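You operate a simulated robot arm through the tools that you are given. There is no shell and no other tool.

You run a simulated two-armed robot. Do the job below in one go: nothing can be reset, and whatever is moved stays where it is left.

JOB
Paste the mounting board's middle, lay the poster down, smooth out every bubble.
Fine: paste where the poster will lie, from the poster paste pad with the sponge, before the poster comes down; sponge and block go back. Set down upright: blue smoothing block. A coat counts when it lies all over at full strength: go over it till it gets no stronger.

Only the result counts: the job must be done as asked and must still hold three seconds after the hand-in. Knocking over, shifting, dropping, spilling or breaking anything else fails it.

ROBOT AND FRAMES
Two 7-joint arms with fingered hands on one trunk that stands fixed in place. Base frame: the origin is at the foot of the trunk, x ahead of it, y to its left, z up. Readings come in mm, rad, newtons and seconds.
The left shoulder is at [148, 125, 1168], the right one opposite. With the tool pointing down near the work surface each hand reaches from about 520 to 920 mm from the base axis, measured 20 degrees to its own side. Payload 3.7 kg a hand.
The tool frame of a hand sits at the grasp point between the pads (the TCP): z along the fingers, y along the line on which they close. The tips reach 25 mm beyond it. The gripper opens to 88 mm. The gripper's body begins 29 mm behind the TCP. The gripper is a hand of 5 fingers: y runs from the thumb to the fingers, the wrist lies at [-13, -97, -162] in the tool frame, and closing takes about 1.5 s.
Orientation is that of the tool frame in the base frame, as a unit quaternion [x, y, z, w]. With the fingers straight down and the wrist toward the robot, the tool's x, y and z point along [0, 1, 0], [1, 0, 0] and [0, 0, -1] of the base frame.

CONTROLS
- The arms move only by the tool move_arm. It takes "left_plan", "right_plan" or both (then of equal length, played together; a hand with none holds still); each is a list of rows, each a list of 7 numbers: the shift along the tool's x, y, z in units of 30 mm (1.0 is 30 mm), then the turn, a rotation vector about the tool's x, y, z in units of 4 degrees (1.0 is 4 degrees), then the opening in per cent of the stroke, from 0 (shut) to 100 (fully open). In form: [[tx, ty, tz, ax, ay, az, jaw], ...]. A call has 1 to 20 rows; each row shifts and turns the commanded pose from where the row before left it, along the tool's axes as they then stand. A call with a number of a shift or a turn outside -1 to 1 is refused whole. Each row takes 0.2 s and may step no farther than 50 mm and 0.15 rad from the row before; otherwise, or with a gripper value out of range, the whole call is refused. Where a pose cannot be reached the arm comes as near as it can. A force on the tool above 40 N (or 10 N above the force at the start of the call, whichever is more), or a blocked arm, ends the call early, and 0.2 s more pass. The fingers move at their own pace (about 45 mm/s each) and stop on an object; they squeeze with about 25 N. The grip force told is the motor's: it shows also when the fingers shut on nothing. Time passes only in rows, and 0.2 s behind the last, so rows that do not move let the fingers close. It gives the time, the measured TCP pose, the force on the tool (base axes), the opening and the grip force at its end, in the units of the frame above (readings bear some noise), with the torque about the TCP (base axes, N m) and any sound that the robot's microphone picked up, and new pictures: "show" is both (left out), scene, wrist or none (wrist: the cameras of the hands that moved).
- Cameras (640 x 400 px; columns grow to the right, rows downward): "scene" is now at [242.8, -36.9, 1366.9]; the picture's right is [-0.48, -0.88, 0.00], its down [-0.07, 0.04, -1.00] and it looks along [0.88, -0.48, -0.08] (base axes); focal length 214 px, centre (320, 200). "left" rides on the left gripper at [-59, -79, -105] in its tool frame; the picture's right is [-0.73, -0.32, 0.61], its down [0.62, -0.68, 0.38] and it looks along [0.29, 0.66, 0.70] (tool axes); focal length 234 px, centre (320, 200). "right" rides on the right gripper at [59, -79, -105] in its tool frame; the picture's right is [-0.73, 0.32, -0.61], its down [-0.62, -0.68, 0.38] and it looks along [-0.29, 0.66, 0.70] (tool axes); focal length 234 px, centre (320, 200). There is no depth. A picture from a camera that has moved, and an enlarged one, comes with that camera's place and axes in the base frame and with its lens. The place of the scene camera against the robot may be out by one fixed shift of up to 12 mm in any direction.
- lift_body(by): slides the trunk up (or, below 0, down) by that many mm; the arms and the scene camera ride with it, the base frame stays. It gives what a move gives, with no picture.
- hand_shape(shape, hand): the hand has 5 fingers and takes this shape, open, in about a second: jaw (thumb against the fingers, like two jaws); tri (thumb and two fingers); tip (a fingertip pinch); poke (one finger out to press); point (the index stretched); flat (the hand flat); cup (the hand cupped); fist (a fist). The gripper value then closes the fingers along that shape, each until it touches; the sizes above hold for jaw. It gives what a move gives, with no picture.
- aim_head(pan, tilt): turns the head with the scene camera to pan (to the left, within 1.396 rad either way) and tilt (down, from -0.506 to 1.204), counted from straight ahead of the robot. It gives what a move gives, and a new picture of the scene camera.
- close_up(camera, box): a new picture of the part [left, top, right, bottom] of that camera's present view, enlarged. No time passes.
- close_job(): hands the job in; it is judged then, once.

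Places have to be worked out from the pictures, the camera data and where the tool is seen. Open the grippers and draw the arms clear of the work before you hand the job in, unless the task says otherwise.

The tools are called after ">>>" as a command line: name --argument value ..., lists and objects as JSON in quotes. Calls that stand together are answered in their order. move_arm: Moves the arms, as the interface text tells. Its arguments: {"type":"object","properties":{"left_plan":{"type":"array","items":{"type":"array","items":{"type":"number"}}},"right_plan":{"type":"array","items":{"type":"array","items":{"type":"number"}}},"show":{"type":"string","enum":["both","scene","wrist","none"]}},"required":[]} The other tools are called the same way: lift_body (by) slides the trunk up or down; hand_shape (shape, hand) gives the hand a shape; aim_head (pan, tilt) turns the head that bears the scene camera; close_up (camera, box) takes an enlarged picture of a part of a camera's view; close_job () hands the job in.

At the start:

```text
time: 0.0
left_position: [364.3, 22.6, 1422.4]
left_tool_rot: [0.706, 0.708, 0.0, 0.001]
left_force: [-0.1, -0.7, -1.0]
left_wrist_torque: [0.01, 0.02, 0.01]
left_opening: 87.9
left_finger_force: 0.1
left_shape: jaw
right_position: [291.8, -318.6, 1323.8]
right_tool_rot: [0.707, 0.707, 0.0, 0.001]
right_force: [0.4, -0.8, -0.1]
right_wrist_torque: [0.05, -0.01, -0.02]
right_opening: 87.8
right_finger_force: 0.0
right_shape: jaw
trunk travel left (down, up): [-190.0, 226.0]
head pan, tilt: [-0.499, 0.077]
```

scene: 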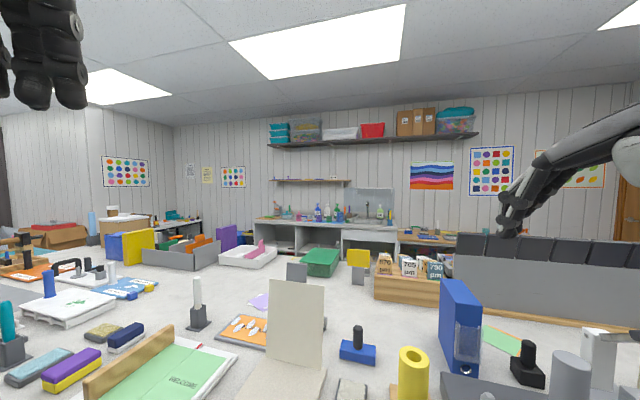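
right: 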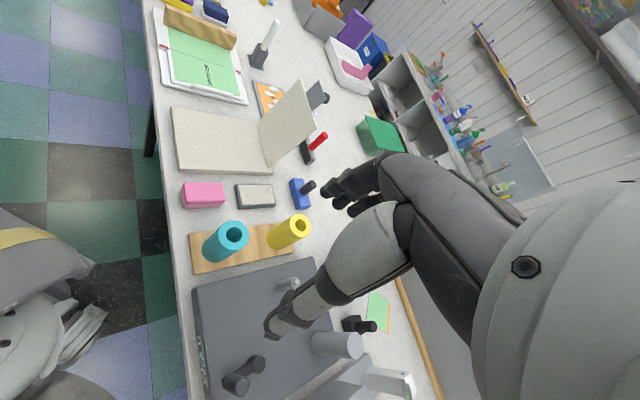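
left: 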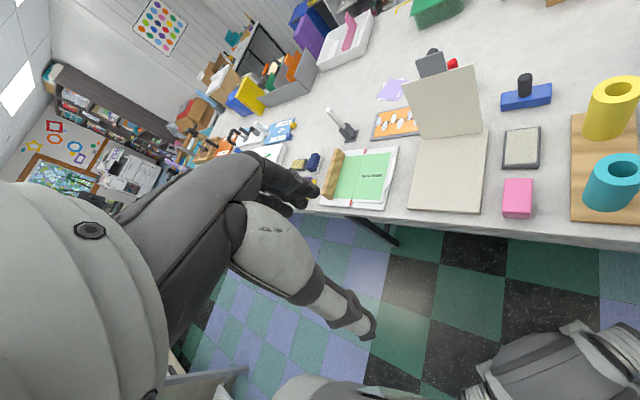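

The scene shows a crowded bench; a beige board with an upright sheet (perhaps the poster standing in something), a pink sponge, a pad and a blue block are to the right-front. I'll tilt the head down to look at the work area first.

>>> aim_head --pan -0.3 --tilt 0.8

```text
time: 1.1
left_position: [364.8, 21.6, 1422.4]
left_tool_rot: [0.707, 0.707, -0.001, 0.0]
left_force: [0.7, 0.3, -0.2]
left_wrist_torque: [-0.02, 0.0, 0.01]
left_opening: 87.6
left_finger_force: 0.1
left_shape: jaw
right_position: [292.0, -316.9, 1325.4]
right_tool_rot: [0.707, 0.708, 0.0, 0.0]
right_force: [-0.4, 0.8, 0.3]
right_wrist_torque: [-0.04, 0.0, 0.02]
right_opening: 87.8
right_finger_force: 0.2
right_shape: jaw
trunk travel left (down, up): [-190.0, 226.0]
head pan, tilt: [-0.3, 0.799]
camera scene: at [239.5, -16.9, 1301.9], right [-0.3, -0.96, 0.0], down [-0.68, 0.21, -0.7], along [0.67, -0.21, -0.72], focal length 214 px, centre (320, 200)
```

scene: 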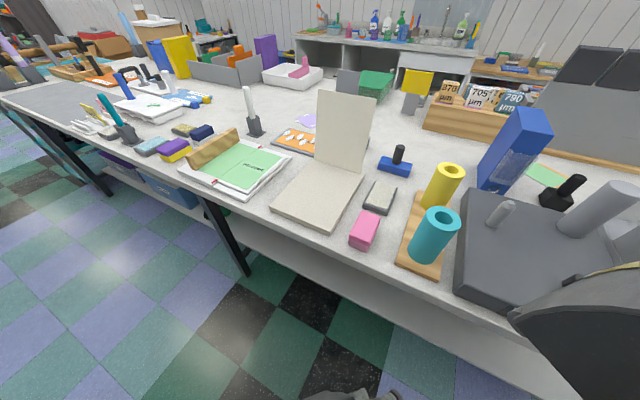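

Now I look closer at the work area: the green WELCOME poster, the beige hinged sheet, the pad, sponge and block.

>>> close_up --camera "scene" --box '[160, 80, 320, 240]'

>>> close_up --camera "scene" --box '[260, 80, 480, 280]'

>>> close_up --camera "scene" --box '[60, 60, 220, 180]'

>>> close_up --camera "left" --box '[240, 40, 640, 240]'

>>> close_up --camera "right" --box '[140, 0, 400, 260]'

```text
2.50 times, centred on (240, 160) of scene
camera zoom: at [239.5, -16.9, 1301.9], right [-0.3, -0.96, 0.0], down [-0.68, 0.21, -0.7], along [0.67, -0.21, -0.72], focal length 536 px, centre (520, 300)
```

zoom: 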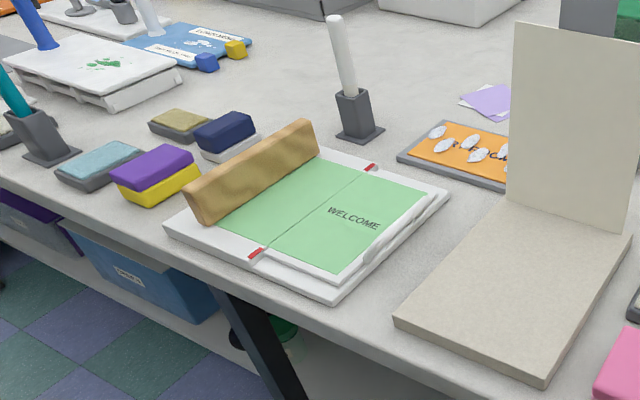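

```text
2.00 times, centred on (370, 180) of scene
camera zoom: at [239.5, -16.9, 1301.9], right [-0.3, -0.96, 0.0], down [-0.68, 0.21, -0.7], along [0.67, -0.21, -0.72], focal length 429 px, centre (220, 240)
```

zoom: 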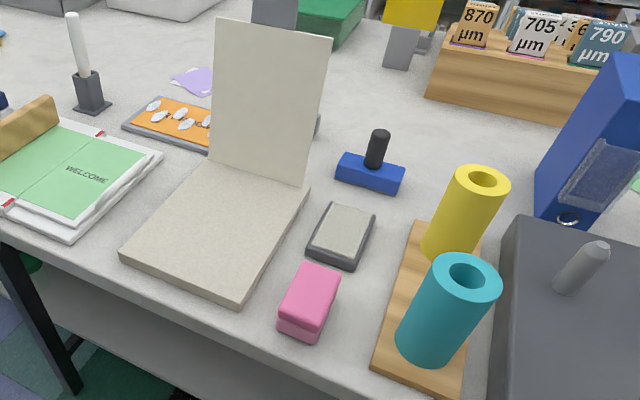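

```text
3.33 times, centred on (140, 120) of scene
camera zoom: at [239.5, -16.9, 1301.9], right [-0.3, -0.96, 0.0], down [-0.68, 0.21, -0.7], along [0.67, -0.21, -0.72], focal length 715 px, centre (920, 467)
```

zoom: 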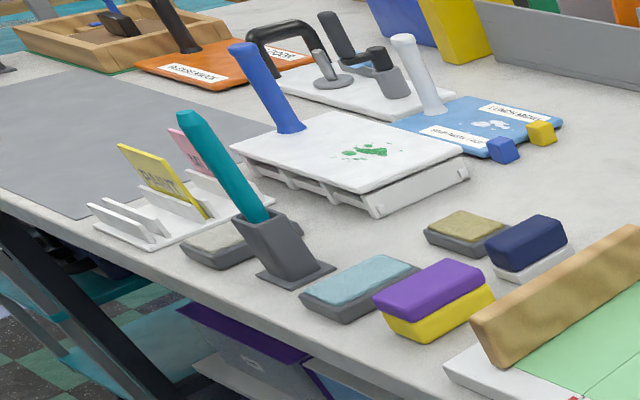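

```text
1.60 times, centred on (440, 140) of left
camera zoom: at [284.8, -36.6, 1527.5], right [-0.32, -0.73, -0.61], down [-0.68, 0.62, -0.38], along [0.66, 0.29, -0.7], focal length 375 px, centre (128, 296)
```

zoom: 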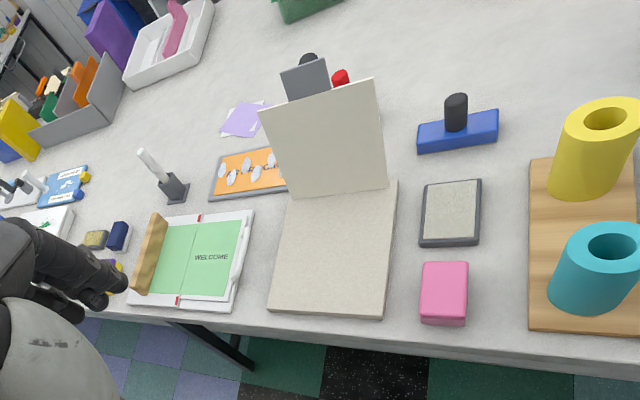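

```text
1.54 times, centred on (270, 130) of right
camera zoom: at [214.4, -257.8, 1429.3], right [0.32, -0.73, 0.61], down [-0.68, -0.62, -0.38], along [0.66, -0.29, -0.7], focal length 360 px, centre (397, 308)
```

zoom: 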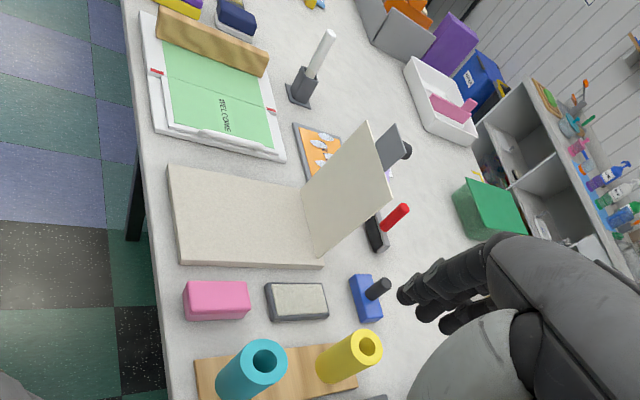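

The beige board with a sheet standing at its far edge looks like the mounting board plus poster, with a pink sponge, grey-framed pad and the blue block beside it. I zoom in further to check details and any labels.

>>> close_up --camera "scene" --box '[340, 170, 420, 260]'

>>> close_up --camera "scene" --box '[260, 80, 400, 180]'

>>> close_up --camera "left" --box '[380, 40, 560, 220]'

>>> close_up --camera "right" --box '[160, 60, 340, 220]'

```text
4.44 times, centred on (380, 215) of scene
camera zoom: at [239.5, -16.9, 1301.9], right [-0.3, -0.96, 0.0], down [-0.68, 0.21, -0.7], along [0.67, -0.21, -0.72], focal length 953 px, centre (53, 133)
```

zoom: 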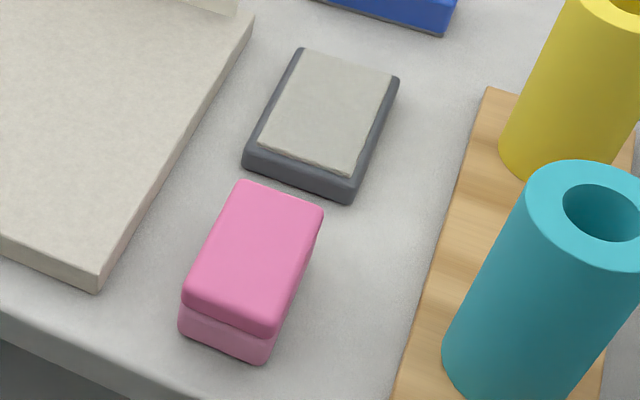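

```text
4.00 times, centred on (330, 130) of scene
camera zoom: at [239.5, -16.9, 1301.9], right [-0.3, -0.96, 0.0], down [-0.68, 0.21, -0.7], along [0.67, -0.21, -0.72], focal length 858 px, centre (280, 480)
```

zoom: 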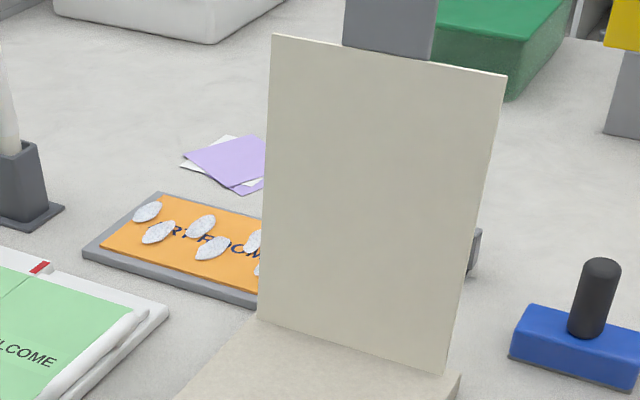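

```text
2.22 times, centred on (470, 130) of left
camera zoom: at [284.8, -36.6, 1527.5], right [-0.32, -0.73, -0.61], down [-0.68, 0.62, -0.38], along [0.66, 0.29, -0.7], focal length 520 px, centre (-13, 356)
```

zoom: 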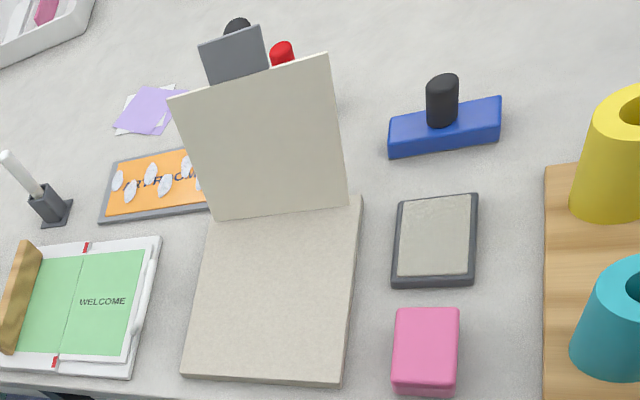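

```text
2.50 times, centred on (250, 140) of right
camera zoom: at [214.4, -257.8, 1429.3], right [0.32, -0.73, 0.61], down [-0.68, -0.62, -0.38], along [0.66, -0.29, -0.7], focal length 585 px, centre (495, 350)
```

zoom: 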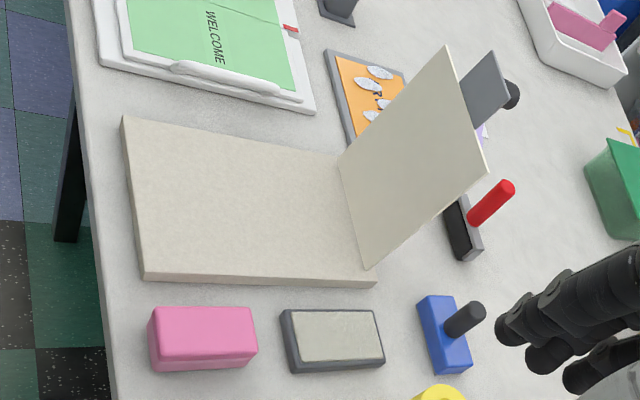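

From the two hand cameras I triangulate (base frame): the bench is turned about 45° to the robot; pink sponge ≈ (494,-211), top z≈902, about 49×85 mm; pad ≈ (590,-307), top z≈883; board centre ≈ (656,-157), top z≈886; poster sheet hinged near the far edge; blue block ≈ (680,-402). I move the right hand high above the sponge and turn it 45° so its closing line goes across the sponge.

>>> move_arm --right_plan '[[0.504, 0.961, 0.833, 0, 0, 0, 100], [0.504, 0.961, 0.833, 0, 0, 0, 100], [0.504, 0.961, 0.833, 0, 0, 0, 100], [0.504, 0.961, 0.833, 0, 0, 0, 100], [0.504, 0.961, 0.833, 0, 0, 0, 100], [0.504, 0.961, 0.833, 0, 0, 0, 100], [0.504, 0.961, 0.833, 0, 0, 0, 100], [0, 0, 0, 0, 0, -0.9375, 100], [0, 0, 0, 0, 0, -0.9375, 100], [0, 0, 0, 0, 0, -0.9375, 100], [0, 0, 0, 0, 0, -0.9375, 100], [0, 0, 0, 0, 0, -0.9375, 100], [0, 0, 0, 0, 0, -0.9375, 100], [0, 0, 0, 0, 0, -0.9375, 100], [0, 0, 0, 0, 0, -0.9375, 100], [0, 0, 0, 0, 0, -0.9375, 100], [0, 0, 0, 0, 0, -0.9375, 100], [0, 0, 0, 0, 0, -0.9375, 100], [0, 0, 0, 0, 0, -0.9375, 100]]' --show "both"

```text
time: 5.1
left_position: [366.4, 21.1, 1422.8]
left_tool_rot: [0.706, 0.708, -0.001, 0.0]
left_force: [0.0, 0.6, -0.2]
left_wrist_torque: [-0.01, -0.01, -0.02]
left_opening: 87.8
left_finger_force: 0.1
left_shape: jaw
right_position: [493.8, -206.1, 1148.7]
right_tool_rot: [0.388, 0.922, 0.0, -0.002]
right_force: [-0.2, 0.4, -0.6]
right_wrist_torque: [-0.02, 0.0, 0.03]
right_opening: 87.7
right_finger_force: 0.0
right_shape: jaw
right hand out of reach, approached as far as the arm can: row 19
trunk travel left (down, up): [-190.0, 226.0]
head pan, tilt: [-0.3, 0.799]
camera scene: at [240.3, -17.4, 1301.5], right [-0.3, -0.96, 0.0], down [-0.69, 0.21, -0.7], along [0.67, -0.21, -0.72], focal length 214 px, centre (320, 200)
camera right: at [398.7, -219.0, 1253.5], right [0.74, -0.29, 0.6], down [-0.05, -0.92, -0.38], along [0.67, 0.25, -0.7], focal length 234 px, centre (320, 200)
```

scene: 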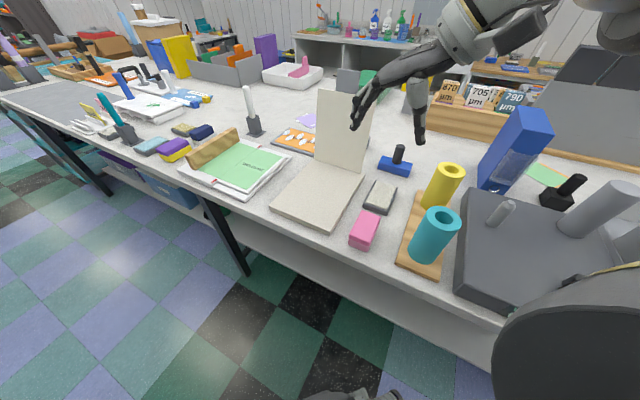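
right: 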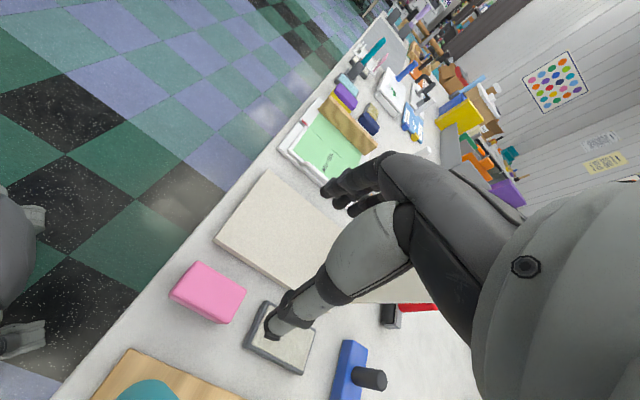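

The hand reached ≈44° yaw (at its limit there) at (494,-206,1149), directly above the sponge. I zoom into the right wrist view to refine the sponge position and orientation.

>>> close_up --camera "right" --box '[140, 150, 360, 400]'

>>> close_up --camera "scene" --box '[320, 160, 480, 280]'

```text
1.60 times, centred on (250, 275) of right
camera zoom: at [398.7, -219.0, 1253.5], right [0.74, -0.29, 0.6], down [-0.05, -0.92, -0.38], along [0.67, 0.25, -0.7], focal length 375 px, centre (432, 80)
```

zoom: 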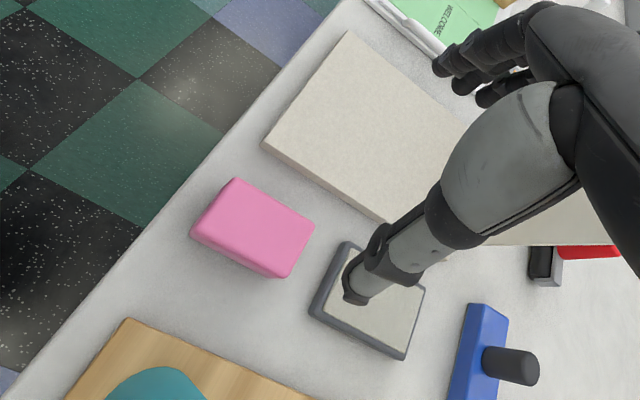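

```text
3.33 times, centred on (400, 220) of scene
camera zoom: at [240.3, -17.4, 1301.5], right [-0.3, -0.96, 0.0], down [-0.69, 0.21, -0.7], along [0.67, -0.21, -0.72], focal length 715 px, centre (53, 133)
```

zoom: 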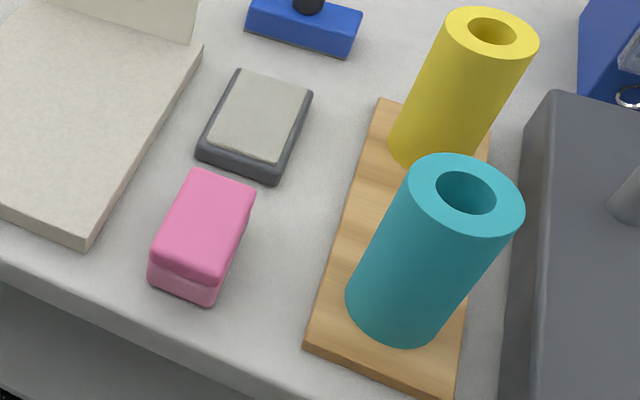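

The sponge centre comes out at ≈(494,-212), the cyan tube at ≈(415,-318) with top z≈988, so the wrist will pass above it. I descend to about z=1000 and look again.

>>> move_arm --right_plan '[[-0.157, -0.12, 0.5, 0, 0, 0, 100], [0, 0, 1, 0, 0, 0, 100], [0, 0, 1, 0, 0, 0, 100], [0, 0, 1, 0, 0, 0, 100], [0, 0, 1, 0, 0, 0, 100], [0, 0, 0.5, 0, 0, 0, 100]]' --show "both"

```text
time: 6.5
left_position: [364.7, 22.7, 1420.7]
left_tool_rot: [0.707, 0.707, 0.0, 0.001]
left_force: [0.4, 0.0, -0.7]
left_wrist_torque: [-0.02, 0.0, -0.01]
left_opening: 87.7
left_finger_force: 0.0
left_shape: jaw
right_position: [493.9, -213.2, 1000.0]
right_tool_rot: [0.382, 0.924, 0.0, 0.001]
right_force: [0.8, -0.4, -0.3]
right_wrist_torque: [-0.02, -0.03, -0.04]
right_opening: 87.8
right_finger_force: 0.1
right_shape: jaw
trunk travel left (down, up): [-190.0, 226.0]
head pan, tilt: [-0.3, 0.799]
camera scene: at [239.5, -16.7, 1301.8], right [-0.3, -0.96, 0.0], down [-0.69, 0.21, -0.7], along [0.67, -0.21, -0.72], focal length 214 px, centre (320, 200)
camera right: at [397.6, -226.8, 1104.0], right [0.74, -0.28, 0.61], down [-0.04, -0.92, -0.38], along [0.67, 0.26, -0.7], focal length 234 px, centre (320, 200)
```

scene: 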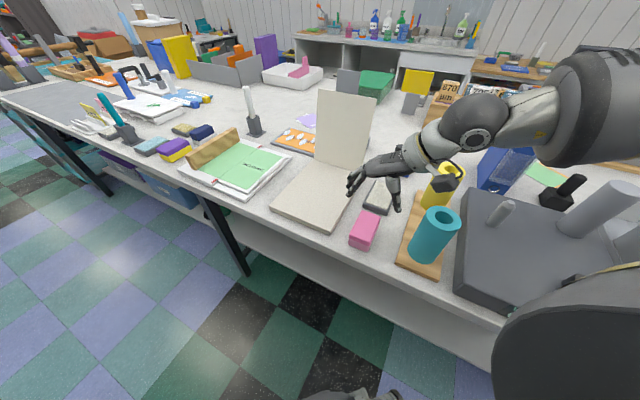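
right: 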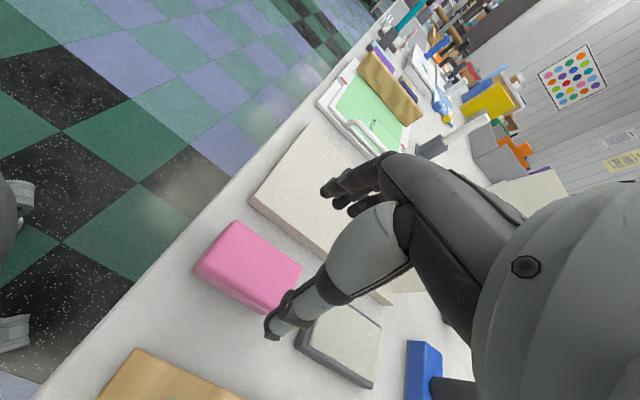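

The scene confirms the wrist stays above the cyan tube and the fingers straddle the sponge; table z ≈ 866. I descend to TCP z≈902 and close on the sponge.

>>> move_arm --right_plan '[[0.05, 0.04, 0.8, 0, 0, 0, 100], [0.05, 0.04, 0.8, 0, 0, 0, 100], [0, 0, 0.8, 0, 0, 0, 100], [0, 0, 0.5, 0, 0, 0, 100], [0, 0, 0.3, 0, 0, 0, 100]]' --show "both"

```text
time: 7.7
left_position: [364.3, 23.1, 1422.8]
left_tool_rot: [0.706, 0.708, -0.001, 0.002]
left_force: [0.4, 0.3, 0.3]
left_wrist_torque: [0.01, 0.01, 0.0]
left_opening: 88.0
left_finger_force: 0.0
left_shape: jaw
right_position: [494.4, -209.3, 903.0]
right_tool_rot: [0.382, 0.924, 0.0, -0.001]
right_force: [0.5, -1.2, -0.4]
right_wrist_torque: [0.02, -0.02, -0.03]
right_opening: 87.6
right_finger_force: 0.0
right_shape: jaw
trunk travel left (down, up): [-190.0, 226.0]
head pan, tilt: [-0.3, 0.799]
camera scene: at [239.7, -16.9, 1301.7], right [-0.3, -0.96, 0.0], down [-0.69, 0.21, -0.7], along [0.67, -0.21, -0.72], focal length 214 px, centre (320, 200)
camera right: at [398.7, -222.9, 1006.3], right [0.74, -0.28, 0.61], down [-0.04, -0.92, -0.38], along [0.67, 0.26, -0.7], focal length 234 px, centre (320, 200)
```

scene: 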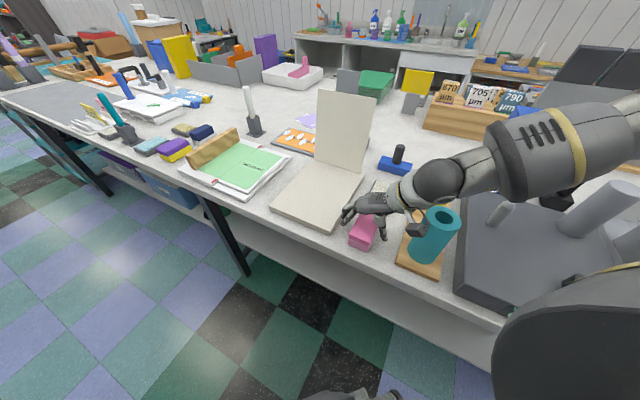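
right: 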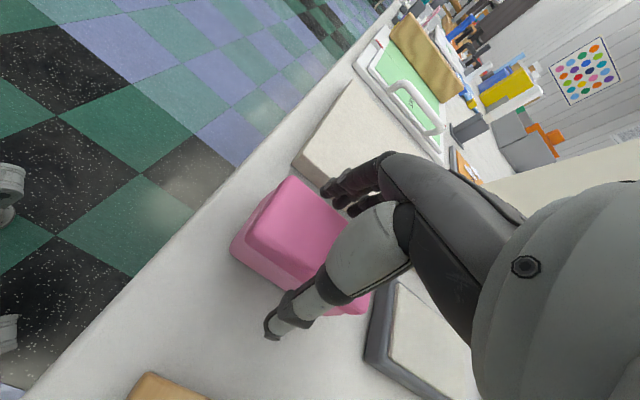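

>>> close_up --camera "scene" --box '[320, 160, 480, 280]'

>>> close_up --camera "right" --box '[200, 150, 440, 370]'

```text
3.33 times, centred on (400, 220) of scene
camera zoom: at [239.7, -16.9, 1301.7], right [-0.3, -0.96, 0.0], down [-0.69, 0.21, -0.7], along [0.67, -0.21, -0.72], focal length 715 px, centre (53, 133)
```

zoom: 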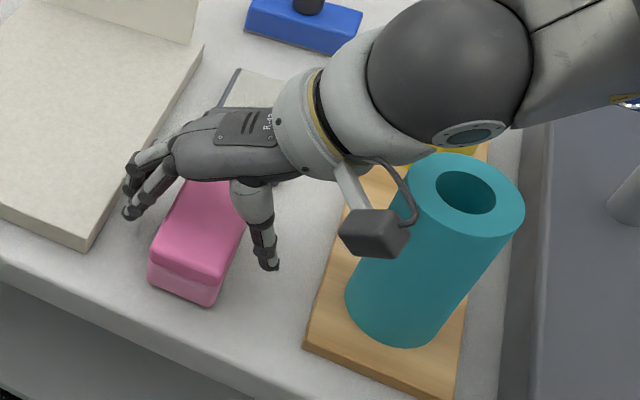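

```text
1.82 times, centred on (320, 260) of right
camera zoom: at [398.7, -222.9, 1006.3], right [0.74, -0.28, 0.61], down [-0.04, -0.92, -0.38], along [0.67, 0.26, -0.7], focal length 426 px, centre (320, 91)
```

zoom: 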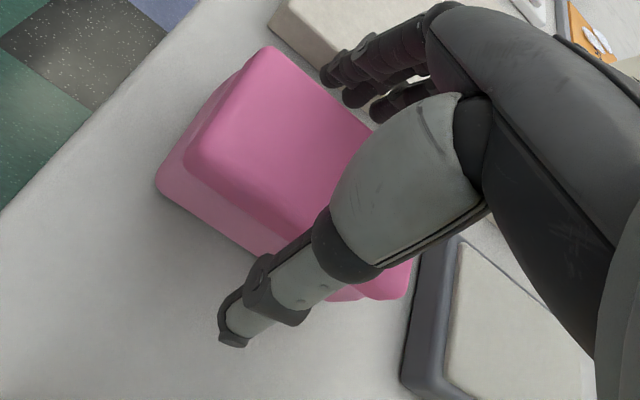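

The fingers straddle the sponge with the midpoint on its centre. I close on it, waiting in place for the fingers.

>>> move_arm --right_plan '[[0, 0, 0, 0, 0, 0, 0], [0, 0, 0, 0, 0, 0, 0], [0, 0, 0, 0, 0, 0, 0], [0, 0, 0, 0, 0, 0, 0], [0, 0, 0, 0, 0, 0, 0], [0, 0, 0, 0, 0, 0, 0], [0, 0, 0, 0, 0, 0, 0], [0, 0, 0, 0, 0, 0, 0]]' --show "both"

```text
time: 9.5
left_position: [364.8, 22.4, 1421.7]
left_tool_rot: [0.707, 0.708, -0.001, 0.001]
left_force: [-0.2, -0.7, 0.7]
left_wrist_torque: [-0.01, -0.01, 0.03]
left_opening: 87.7
left_finger_force: 0.0
left_shape: jaw
right_position: [495.1, -210.0, 900.8]
right_tool_rot: [0.382, 0.924, -0.001, 0.0]
right_force: [0.0, -0.4, 0.1]
right_wrist_torque: [-0.03, 0.01, -0.01]
right_opening: 44.2
right_finger_force: 24.7
right_shape: jaw
trunk travel left (down, up): [-190.0, 226.0]
head pan, tilt: [-0.3, 0.799]
camera scene: at [239.5, -16.9, 1301.8], right [-0.3, -0.96, 0.0], down [-0.68, 0.21, -0.7], along [0.67, -0.21, -0.72], focal length 214 px, centre (320, 200)
camera right: at [398.5, -222.9, 1006.6], right [0.74, -0.28, 0.61], down [-0.04, -0.92, -0.38], along [0.67, 0.26, -0.7], focal length 234 px, centre (320, 200)
```

scene: 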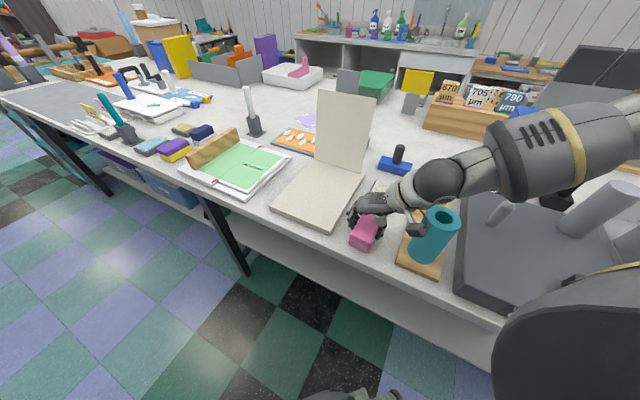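
right: 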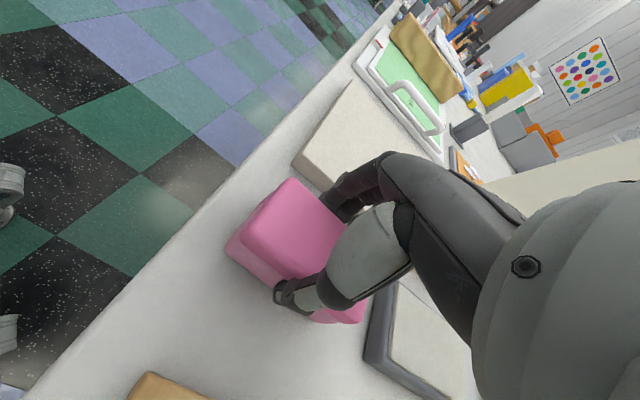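

The sponge is gripped (44 mm, 25 N). I lift it 60 mm and carry it along the bench direction to above the pad.

>>> move_arm --right_plan '[[0, 0, -0.5, 0, 0, 0, 0], [0, 0, -1, 0, 0, 0, 0], [0, 0, -0.8, 0, 0, 0, 0], [-0.9, 0, 0, 0, 0, 0, 0], [-0.9, 0, 0, 0, 0, 0, 0], [-0.9, 0, 0, 0, 0, 0, 0], [-0.9, 0, 0, 0, 0, 0, 0], [-0.9, -0.05, 0, 0, 0, 0, 0], [0, 0, 0, 0, 0, 0, 0]]' --show "both"

```text
time: 11.5
left_position: [364.7, 22.2, 1421.8]
left_tool_rot: [0.707, 0.708, -0.001, 0.0]
left_force: [0.0, 0.3, -0.6]
left_wrist_torque: [-0.01, -0.03, -0.01]
left_opening: 88.0
left_finger_force: 0.0
left_shape: jaw
right_position: [589.5, -306.7, 973.2]
right_tool_rot: [0.382, 0.924, -0.001, -0.001]
right_force: [-0.5, 0.4, -0.8]
right_wrist_torque: [0.03, 0.02, 0.0]
right_opening: 44.2
right_finger_force: 24.5
right_shape: jaw
trunk travel left (down, up): [-190.0, 226.0]
head pan, tilt: [-0.3, 0.799]
camera scene: at [239.3, -16.1, 1301.9], right [-0.3, -0.96, 0.0], down [-0.68, 0.21, -0.7], along [0.67, -0.21, -0.72], focal length 214 px, centre (320, 200)
camera right: at [493.0, -319.7, 1077.7], right [0.74, -0.28, 0.61], down [-0.04, -0.92, -0.38], along [0.67, 0.26, -0.7], focal length 234 px, centre (320, 200)
```

scene: 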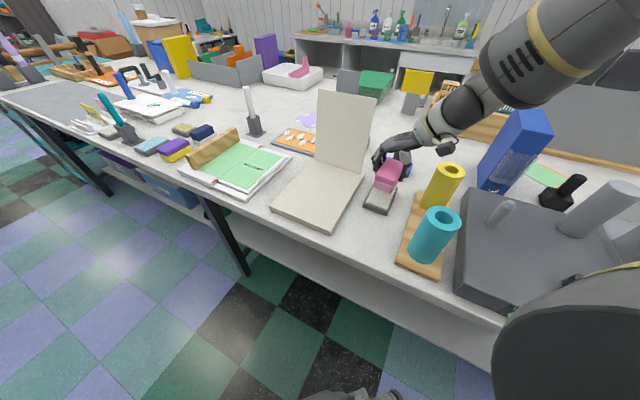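
right: 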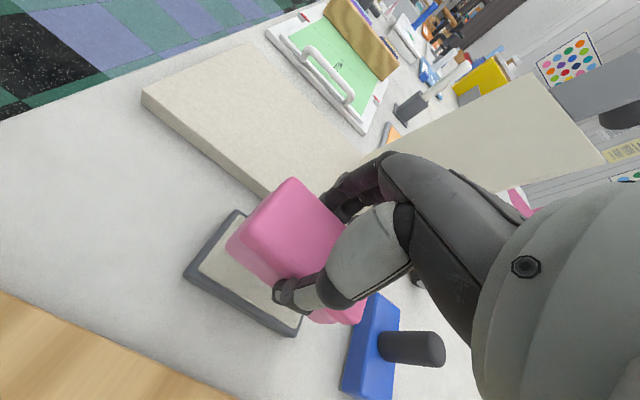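

Pad centre recomputes to ≈(592,-308), the sponge is right above it. I lower it towards the pad, contact expected near TCP z≈919.

>>> move_arm --right_plan '[[-0.1, 0, 0.8, 0, 0, 0, 0], [0, 0, 0.7, 0, 0, 0, 0], [0, 0, 0.2, 0, 0, 0, 0], [0, 0, 0.1, 0, 0, 0, 0]]' --show "wrist"

```text
time: 12.5
left_position: [362.1, 22.5, 1424.2]
left_tool_rot: [0.706, 0.708, 0.001, 0.002]
left_force: [0.6, -0.1, 0.4]
left_wrist_torque: [-0.02, 0.0, -0.03]
left_opening: 87.7
left_finger_force: 0.1
left_shape: jaw
right_position: [592.8, -305.8, 922.5]
right_tool_rot: [0.381, 0.924, 0.0, 0.005]
right_force: [0.2, -3.8, 17.2]
right_wrist_torque: [-0.26, 0.16, -0.01]
right_opening: 43.6
right_finger_force: 24.7
right_shape: jaw
trunk travel left (down, up): [-190.0, 226.0]
head pan, tilt: [-0.3, 0.799]
camera right: at [495.0, -320.6, 1026.2], right [0.74, -0.28, 0.61], down [-0.04, -0.92, -0.38], along [0.67, 0.26, -0.69], focal length 234 px, centre (320, 200)
```

right: 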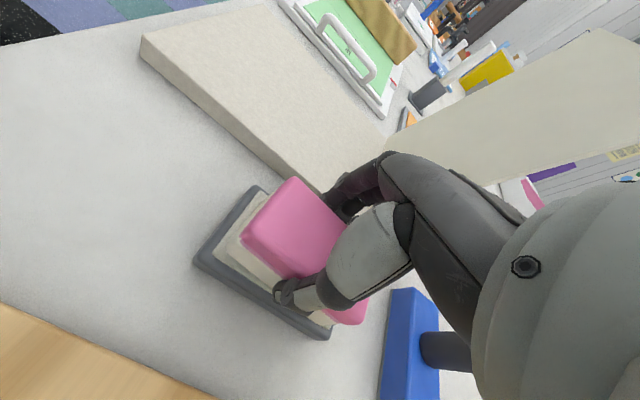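

The sponge pressed on the pad at TCP z≈922 with 17 N. I ease up slightly and rub it a little to load it.

>>> move_arm --right_plan '[[0, 0, -0.04, 0, 0, 0, 0], [0.2, 0, 0, 0, 0, 0, 0], [0.2, 0, 0, 0, 0, 0, 0], [-0.2, 0, 0, 0, 0, 0, 0], [-0.2, 0, 0, 0, 0, 0, 0], [0.15, 0.1, 0, 0, 0, 0, 0], [0, -0.2, 0, 0, 0, 0, 0], [0, 0.1, 0, 0, 0, 0, 0]]' --show "both"

```text
time: 14.3
left_position: [362.5, 23.9, 1423.4]
left_tool_rot: [0.706, 0.708, -0.001, 0.002]
left_force: [0.2, 0.8, -0.4]
left_wrist_torque: [0.01, 0.0, -0.02]
left_opening: 87.8
left_finger_force: 0.0
left_shape: jaw
right_position: [587.9, -302.4, 922.0]
right_tool_rot: [0.382, 0.924, -0.001, 0.001]
right_force: [-3.6, 4.0, 18.9]
right_wrist_torque: [-0.07, 0.14, 0.21]
right_opening: 43.4
right_finger_force: 24.9
right_shape: jaw
trunk travel left (down, up): [-190.0, 226.0]
head pan, tilt: [-0.3, 0.799]
camera scene: at [237.4, -15.6, 1302.3], right [-0.3, -0.96, 0.0], down [-0.68, 0.21, -0.7], along [0.67, -0.21, -0.72], focal length 214 px, centre (320, 200)
camera right: at [489.5, -316.3, 1025.7], right [0.74, -0.28, 0.61], down [-0.04, -0.92, -0.38], along [0.67, 0.26, -0.69], focal length 234 px, centre (320, 200)
```

scene: 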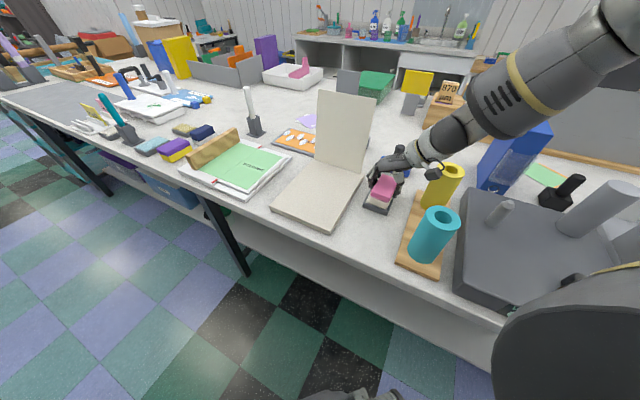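
right: 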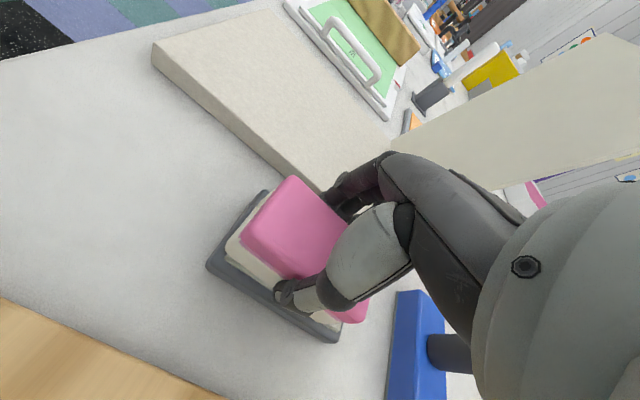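

The pad has not shifted. I lift off and carry the loaded sponge over the board to look at the board edges from there.

>>> move_arm --right_plan '[[0, 0, -1, 0, 0, 0, 0], [0, 0, -1, 0, 0, 0, 0], [0.33, 0.87, 0, 0, 0, 0, 0], [0.33, 0.87, 0, 0, 0, 0, 0], [0.33, 0.87, 0, 0, 0, 0, 0], [0.33, 0.87, 0, 0, 0, 0, 0], [0.33, 0.87, 0, 0, 0, 0, 0], [0.33, 0.87, 0, 0, 0, 0, 0], [0, 0, 0, 0, 0, 0, 0]]' --show "both"

>>> close_up --camera "scene" --box '[260, 80, 420, 250]'

>>> close_up --camera "left" --box '[380, 40, 560, 220]'

```text
time: 16.3
left_position: [364.0, 21.1, 1423.0]
left_tool_rot: [0.706, 0.708, 0.0, 0.001]
left_force: [-0.2, 0.7, 0.6]
left_wrist_torque: [0.0, -0.01, 0.0]
left_opening: 87.8
left_finger_force: 0.2
left_shape: jaw
right_position: [625.3, -201.7, 961.5]
right_tool_rot: [0.382, 0.924, 0.01, 0.003]
right_force: [0.2, -0.9, -0.2]
right_wrist_torque: [0.02, -0.02, -0.02]
right_opening: 43.3
right_finger_force: 25.5
right_shape: jaw
right hand out of reach, approached as far as the arm can: row 6, 7, 8
trunk travel left (down, up): [-190.0, 226.0]
head pan, tilt: [-0.3, 0.799]
camera scene: at [239.4, -16.9, 1301.8], right [-0.3, -0.96, 0.0], down [-0.68, 0.21, -0.7], along [0.67, -0.21, -0.72], focal length 214 px, centre (320, 200)
camera right: at [527.4, -217.6, 1063.7], right [0.74, -0.29, 0.61], down [-0.03, -0.92, -0.4], along [0.68, 0.28, -0.68], focal length 234 px, centre (320, 200)
```

scene: 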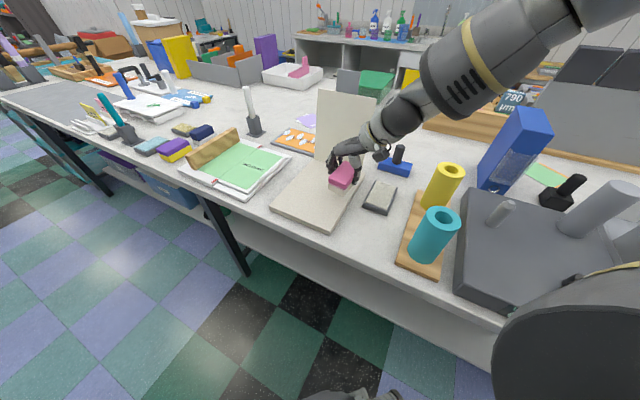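
right: 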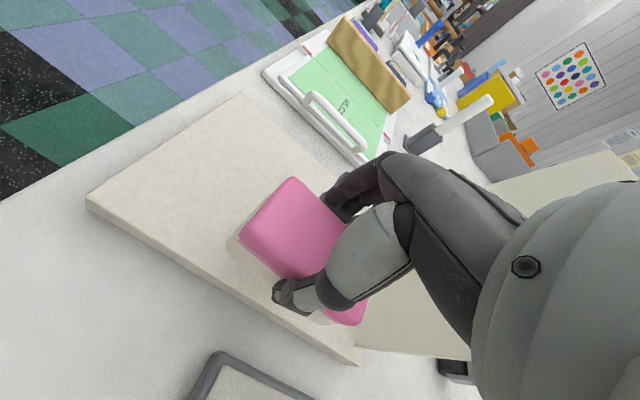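

```text
2.35 times, centred on (340, 165) of scene
camera zoom: at [239.4, -16.9, 1301.8], right [-0.3, -0.96, 0.0], down [-0.68, 0.21, -0.7], along [0.67, -0.21, -0.72], focal length 505 px, centre (273, 282)
```

zoom: 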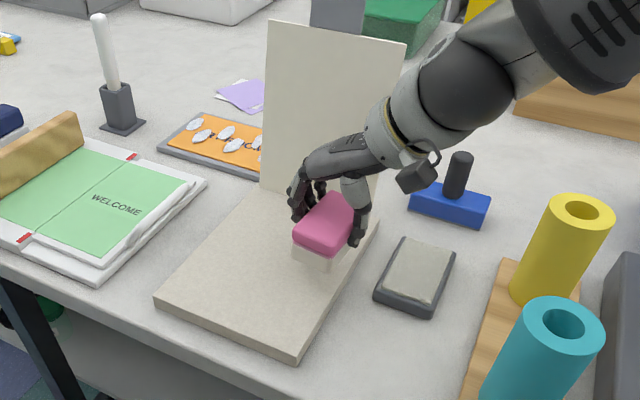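

```text
2.22 times, centred on (470, 130) of left
camera zoom: at [284.6, -36.6, 1527.6], right [-0.32, -0.73, -0.61], down [-0.68, 0.62, -0.38], along [0.66, 0.29, -0.7], focal length 520 px, centre (-13, 356)
```

zoom: 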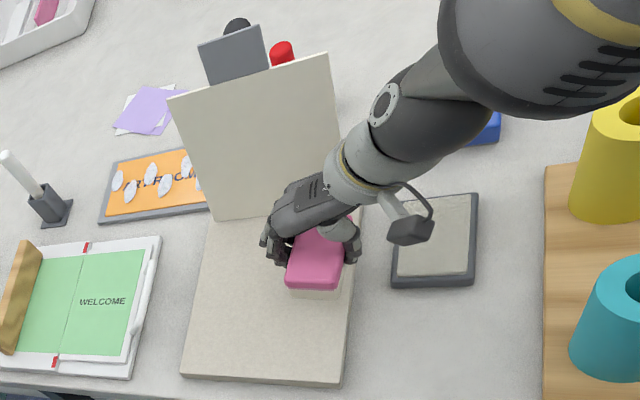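

The sponge's underside now shows a coat of paste, but this spot at 45° yaw is beyond the arm's wrist limits. I turn the hand back towards lower yaw in place to see where it becomes reachable.

>>> move_arm --right_plan '[[0, 0, 0, 0, 0, 0.75, 0], [0, 0, 0, 0, 0, 0.75, 0], [0, 0, 0, 0, 0, 0.75, 0], [0, 0, 0, 0, 0, 0.75, 0], [0, 0, 0, 0, 0, 0.75, 0], [0, 0, 0, 0, 0, 0.75, 0], [0, 0, 0, 0, 0, 0.75, 0], [0, 0, 0, 0, 0, 0, 0]]' --show "both"

```text
time: 18.1
left_position: [364.6, 22.3, 1422.0]
left_tool_rot: [0.707, 0.707, -0.001, 0.001]
left_force: [-0.9, -0.2, 0.4]
left_wrist_torque: [-0.01, 0.01, 0.0]
left_opening: 87.6
left_finger_force: 0.0
left_shape: jaw
right_position: [621.2, -216.3, 954.7]
right_tool_rot: [0.545, 0.839, 0.0, 0.0]
right_force: [0.8, -0.2, -0.2]
right_wrist_torque: [0.0, 0.01, 0.04]
right_opening: 43.4
right_finger_force: 25.1
right_shape: jaw
right hand out of reach, approached as far as the arm can: row 1, 2, 3
trunk travel left (down, up): [-190.0, 226.0]
head pan, tilt: [-0.3, 0.799]
camera scene: at [239.5, -16.9, 1301.8], right [-0.3, -0.96, 0.0], down [-0.68, 0.21, -0.7], along [0.67, -0.21, -0.72], focal length 214 px, centre (320, 200)
camera right: at [525.3, -193.3, 1059.5], right [0.59, -0.53, 0.61], down [-0.37, -0.85, -0.38], along [0.72, 0.0, -0.7], focal length 234 px, centre (320, 200)
```

scene: 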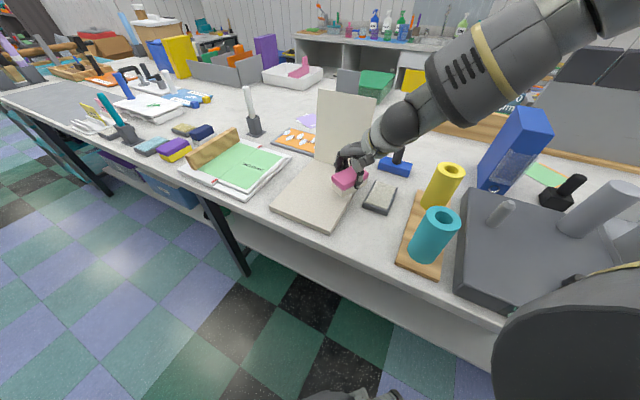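
right: 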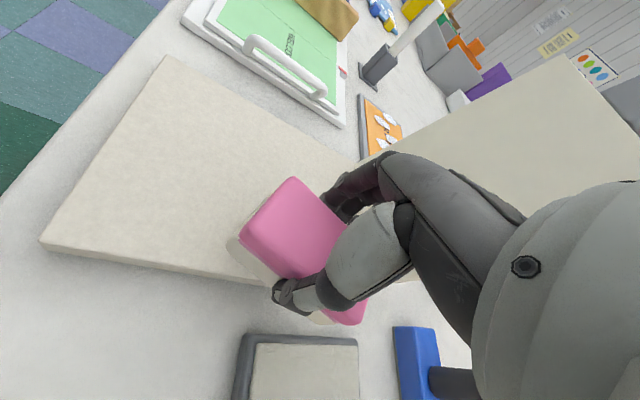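

At 24° yaw the pose is reachable again. I move over the board's centre at this yaw, a little higher, and check for reach.

>>> move_arm --right_plan '[[0.44, 0.62, -0.22, 0, 0, 0, 0], [0.44, 0.62, -0.22, 0, 0, 0, 0], [0.44, 0.62, -0.22, 0, 0, 0, 0], [0, 0, 0, 0, 0, 0, 0]]' --show "both"

```text
time: 19.1
left_position: [364.7, 22.6, 1422.6]
left_tool_rot: [0.706, 0.708, -0.001, 0.0]
left_force: [0.5, -0.3, 0.2]
left_wrist_torque: [0.02, 0.02, 0.01]
left_opening: 87.5
left_finger_force: 0.0
left_shape: jaw
right_position: [657.1, -156.8, 976.2]
right_tool_rot: [0.545, 0.839, 0.0, 0.0]
right_force: [-0.2, -0.5, -0.1]
right_wrist_torque: [0.02, 0.0, 0.01]
right_opening: 43.4
right_finger_force: 24.9
right_shape: jaw
trunk travel left (down, up): [-190.0, 226.0]
head pan, tilt: [-0.3, 0.799]
camera scene: at [239.3, -17.0, 1301.9], right [-0.3, -0.96, 0.0], down [-0.68, 0.21, -0.7], along [0.67, -0.21, -0.72], focal length 214 px, centre (320, 200)
camera right: at [561.0, -133.4, 1080.3], right [0.59, -0.53, 0.61], down [-0.37, -0.85, -0.38], along [0.72, 0.0, -0.7], focal length 234 px, centre (320, 200)
```

scene: 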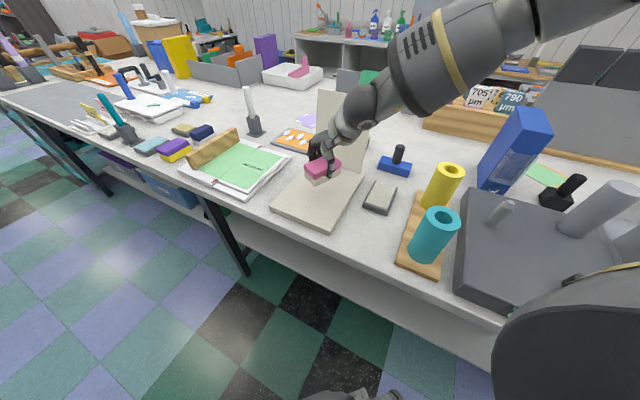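
right: 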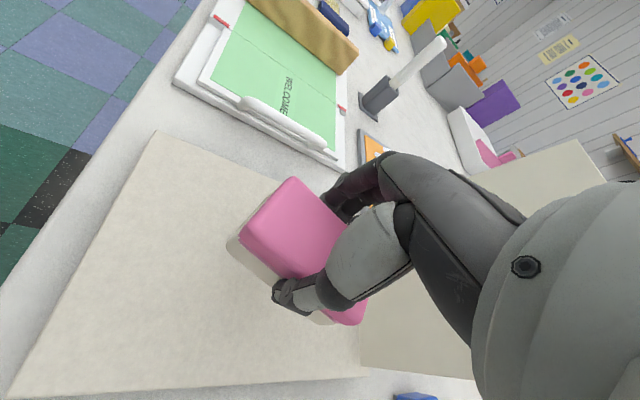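

At yaw 24° the board's centre (≈(657,-157)) is reachable; board spans e1≈274–444, e2≈-698…-463 in bench axes (e1 along (0.707,0.707), e2 along (-0.707,0.707)). I test how much more yaw is possible here to better align the sponge with the board.

>>> move_arm --right_plan '[[0, 0, 0, 0, 0, -0.5, 0], [0, 0, 0, 0, 0, -0.5, 0], [0, 0, 0, 0, 0, -0.5, 0], [0, 0, 0, 0, 0, -0.5, 0], [0, 0, 0, 0, 0, -0.5, 0]]' --show "none"

```text
time: 20.3
left_position: [365.3, 21.4, 1422.3]
left_tool_rot: [0.706, 0.708, -0.001, 0.0]
left_force: [0.2, -0.4, 0.5]
left_wrist_torque: [-0.01, 0.04, 0.0]
left_opening: 87.7
left_finger_force: 0.0
left_shape: jaw
right_position: [655.8, -156.5, 975.5]
right_tool_rot: [0.469, 0.883, -0.001, 0.0]
right_force: [0.5, -0.8, -1.0]
right_wrist_torque: [-0.01, -0.02, -0.01]
right_opening: 43.3
right_finger_force: 25.2
right_shape: jaw
trunk travel left (down, up): [-190.0, 226.0]
head pan, tilt: [-0.3, 0.799]
```

Yaw 34° is fine here at the centre. I try the rest up to about 45°.

>>> move_arm --right_plan '[[0, 0, 0, 0, 0, -0.5, 0], [0, 0, 0, 0, 0, -0.5, 0], [0, 0, 0, 0, 0, -0.5, 0], [0, 0, 0, 0, 0, -0.5, 0], [0, 0, 0, 0, 0, -0.5, 0]]' --show "none"

```text
time: 21.5
left_position: [365.7, 22.2, 1421.3]
left_tool_rot: [0.707, 0.707, -0.001, 0.0]
left_force: [0.6, 0.5, -0.2]
left_wrist_torque: [-0.01, 0.02, -0.01]
left_opening: 87.6
left_finger_force: 0.0
left_shape: jaw
right_position: [654.4, -145.9, 971.3]
right_tool_rot: [0.387, 0.922, 0.002, -0.006]
right_force: [0.3, -0.1, 0.8]
right_wrist_torque: [-0.03, 0.0, -0.01]
right_opening: 43.1
right_finger_force: 24.7
right_shape: jaw
right hand out of reach, approached as far as the arm can: row 5
trunk travel left (down, up): [-190.0, 226.0]
head pan, tilt: [-0.3, 0.799]
```

Yaw ≈44° is just about the limit here. I settle for 38° and test-fly the rectangle of sponge positions over the board at hover height to check reach.

>>> move_arm --right_plan '[[0, 0, 0, 0, 0, 0.78, 0], [0, 0, 0, 0, 0, 0.78, 0], [0.49, -0.93, 0, 0, 0, 0, 0], [0.49, -0.93, 0, 0, 0, 0, 0], [-0.935, 0.115, 0, 0, 0, 0, 0], [-0.935, 0.115, 0, 0, 0, 0, 0], [-0.935, 0.115, 0, 0, 0, 0, 0], [-0.935, 0.115, 0, 0, 0, 0, 0]]' --show "both"

```text
time: 23.3
left_position: [365.1, 22.2, 1423.3]
left_tool_rot: [0.707, 0.708, -0.001, 0.0]
left_force: [0.3, 0.3, 0.5]
left_wrist_torque: [0.01, -0.01, -0.02]
left_opening: 87.6
left_finger_force: 0.1
left_shape: jaw
right_position: [639.8, -215.3, 974.4]
right_tool_rot: [0.44, 0.898, 0.0, 0.0]
right_force: [0.7, -0.3, 0.6]
right_wrist_torque: [0.02, 0.0, 0.01]
right_opening: 43.3
right_finger_force: 24.6
right_shape: jaw
right hand out of reach, approached as far as the arm can: row 7, 8
trunk travel left (down, up): [-190.0, 226.0]
head pan, tilt: [-0.3, 0.799]
camera scene: at [239.4, -17.2, 1301.8], right [-0.3, -0.96, 0.0], down [-0.68, 0.21, -0.7], along [0.67, -0.21, -0.72], focal length 214 px, centre (320, 200)
camera right: at [542.5, -216.4, 1079.8], right [0.7, -0.38, 0.61], down [-0.16, -0.91, -0.38], along [0.7, 0.17, -0.7], focal length 234 px, centre (320, 200)
```

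scene: 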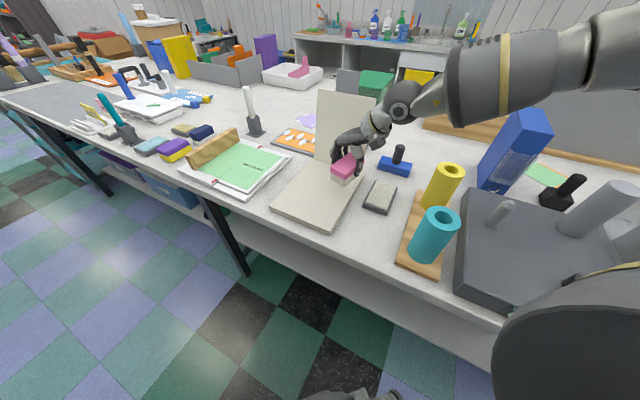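
right: 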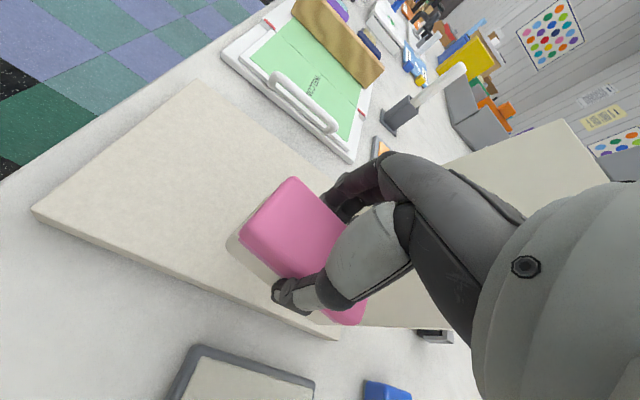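

Further out at yaw 38° fails here, so I lower the yaw to 25° and try to reach the far right position again.

>>> move_arm --right_plan '[[0, 0, 0, 0, 0, 0.8, 0], [0, 0, 0, 0, 0, 0.8, 0], [0, 0, 0, 0, 0, 0.8, 0], [0, 0, 0, 0, 0, 0.8, 0], [-0.55, 0.34, 0, 0, 0, 0, 0], [-0.55, 0.34, 0, 0, 0, 0, 0]]' --show "none"

```text
time: 24.7
left_position: [364.2, 22.1, 1421.4]
left_tool_rot: [0.706, 0.708, -0.001, 0.001]
left_force: [-0.6, 0.2, -0.7]
left_wrist_torque: [0.0, 0.02, -0.01]
left_opening: 87.8
left_finger_force: 0.1
left_shape: jaw
right_position: [671.3, -235.8, 973.4]
right_tool_rot: [0.537, 0.844, 0.0, -0.001]
right_force: [0.6, 0.6, -0.7]
right_wrist_torque: [0.01, 0.0, -0.04]
right_opening: 43.2
right_finger_force: 25.1
right_shape: jaw
trunk travel left (down, up): [-190.0, 226.0]
head pan, tilt: [-0.3, 0.799]
```

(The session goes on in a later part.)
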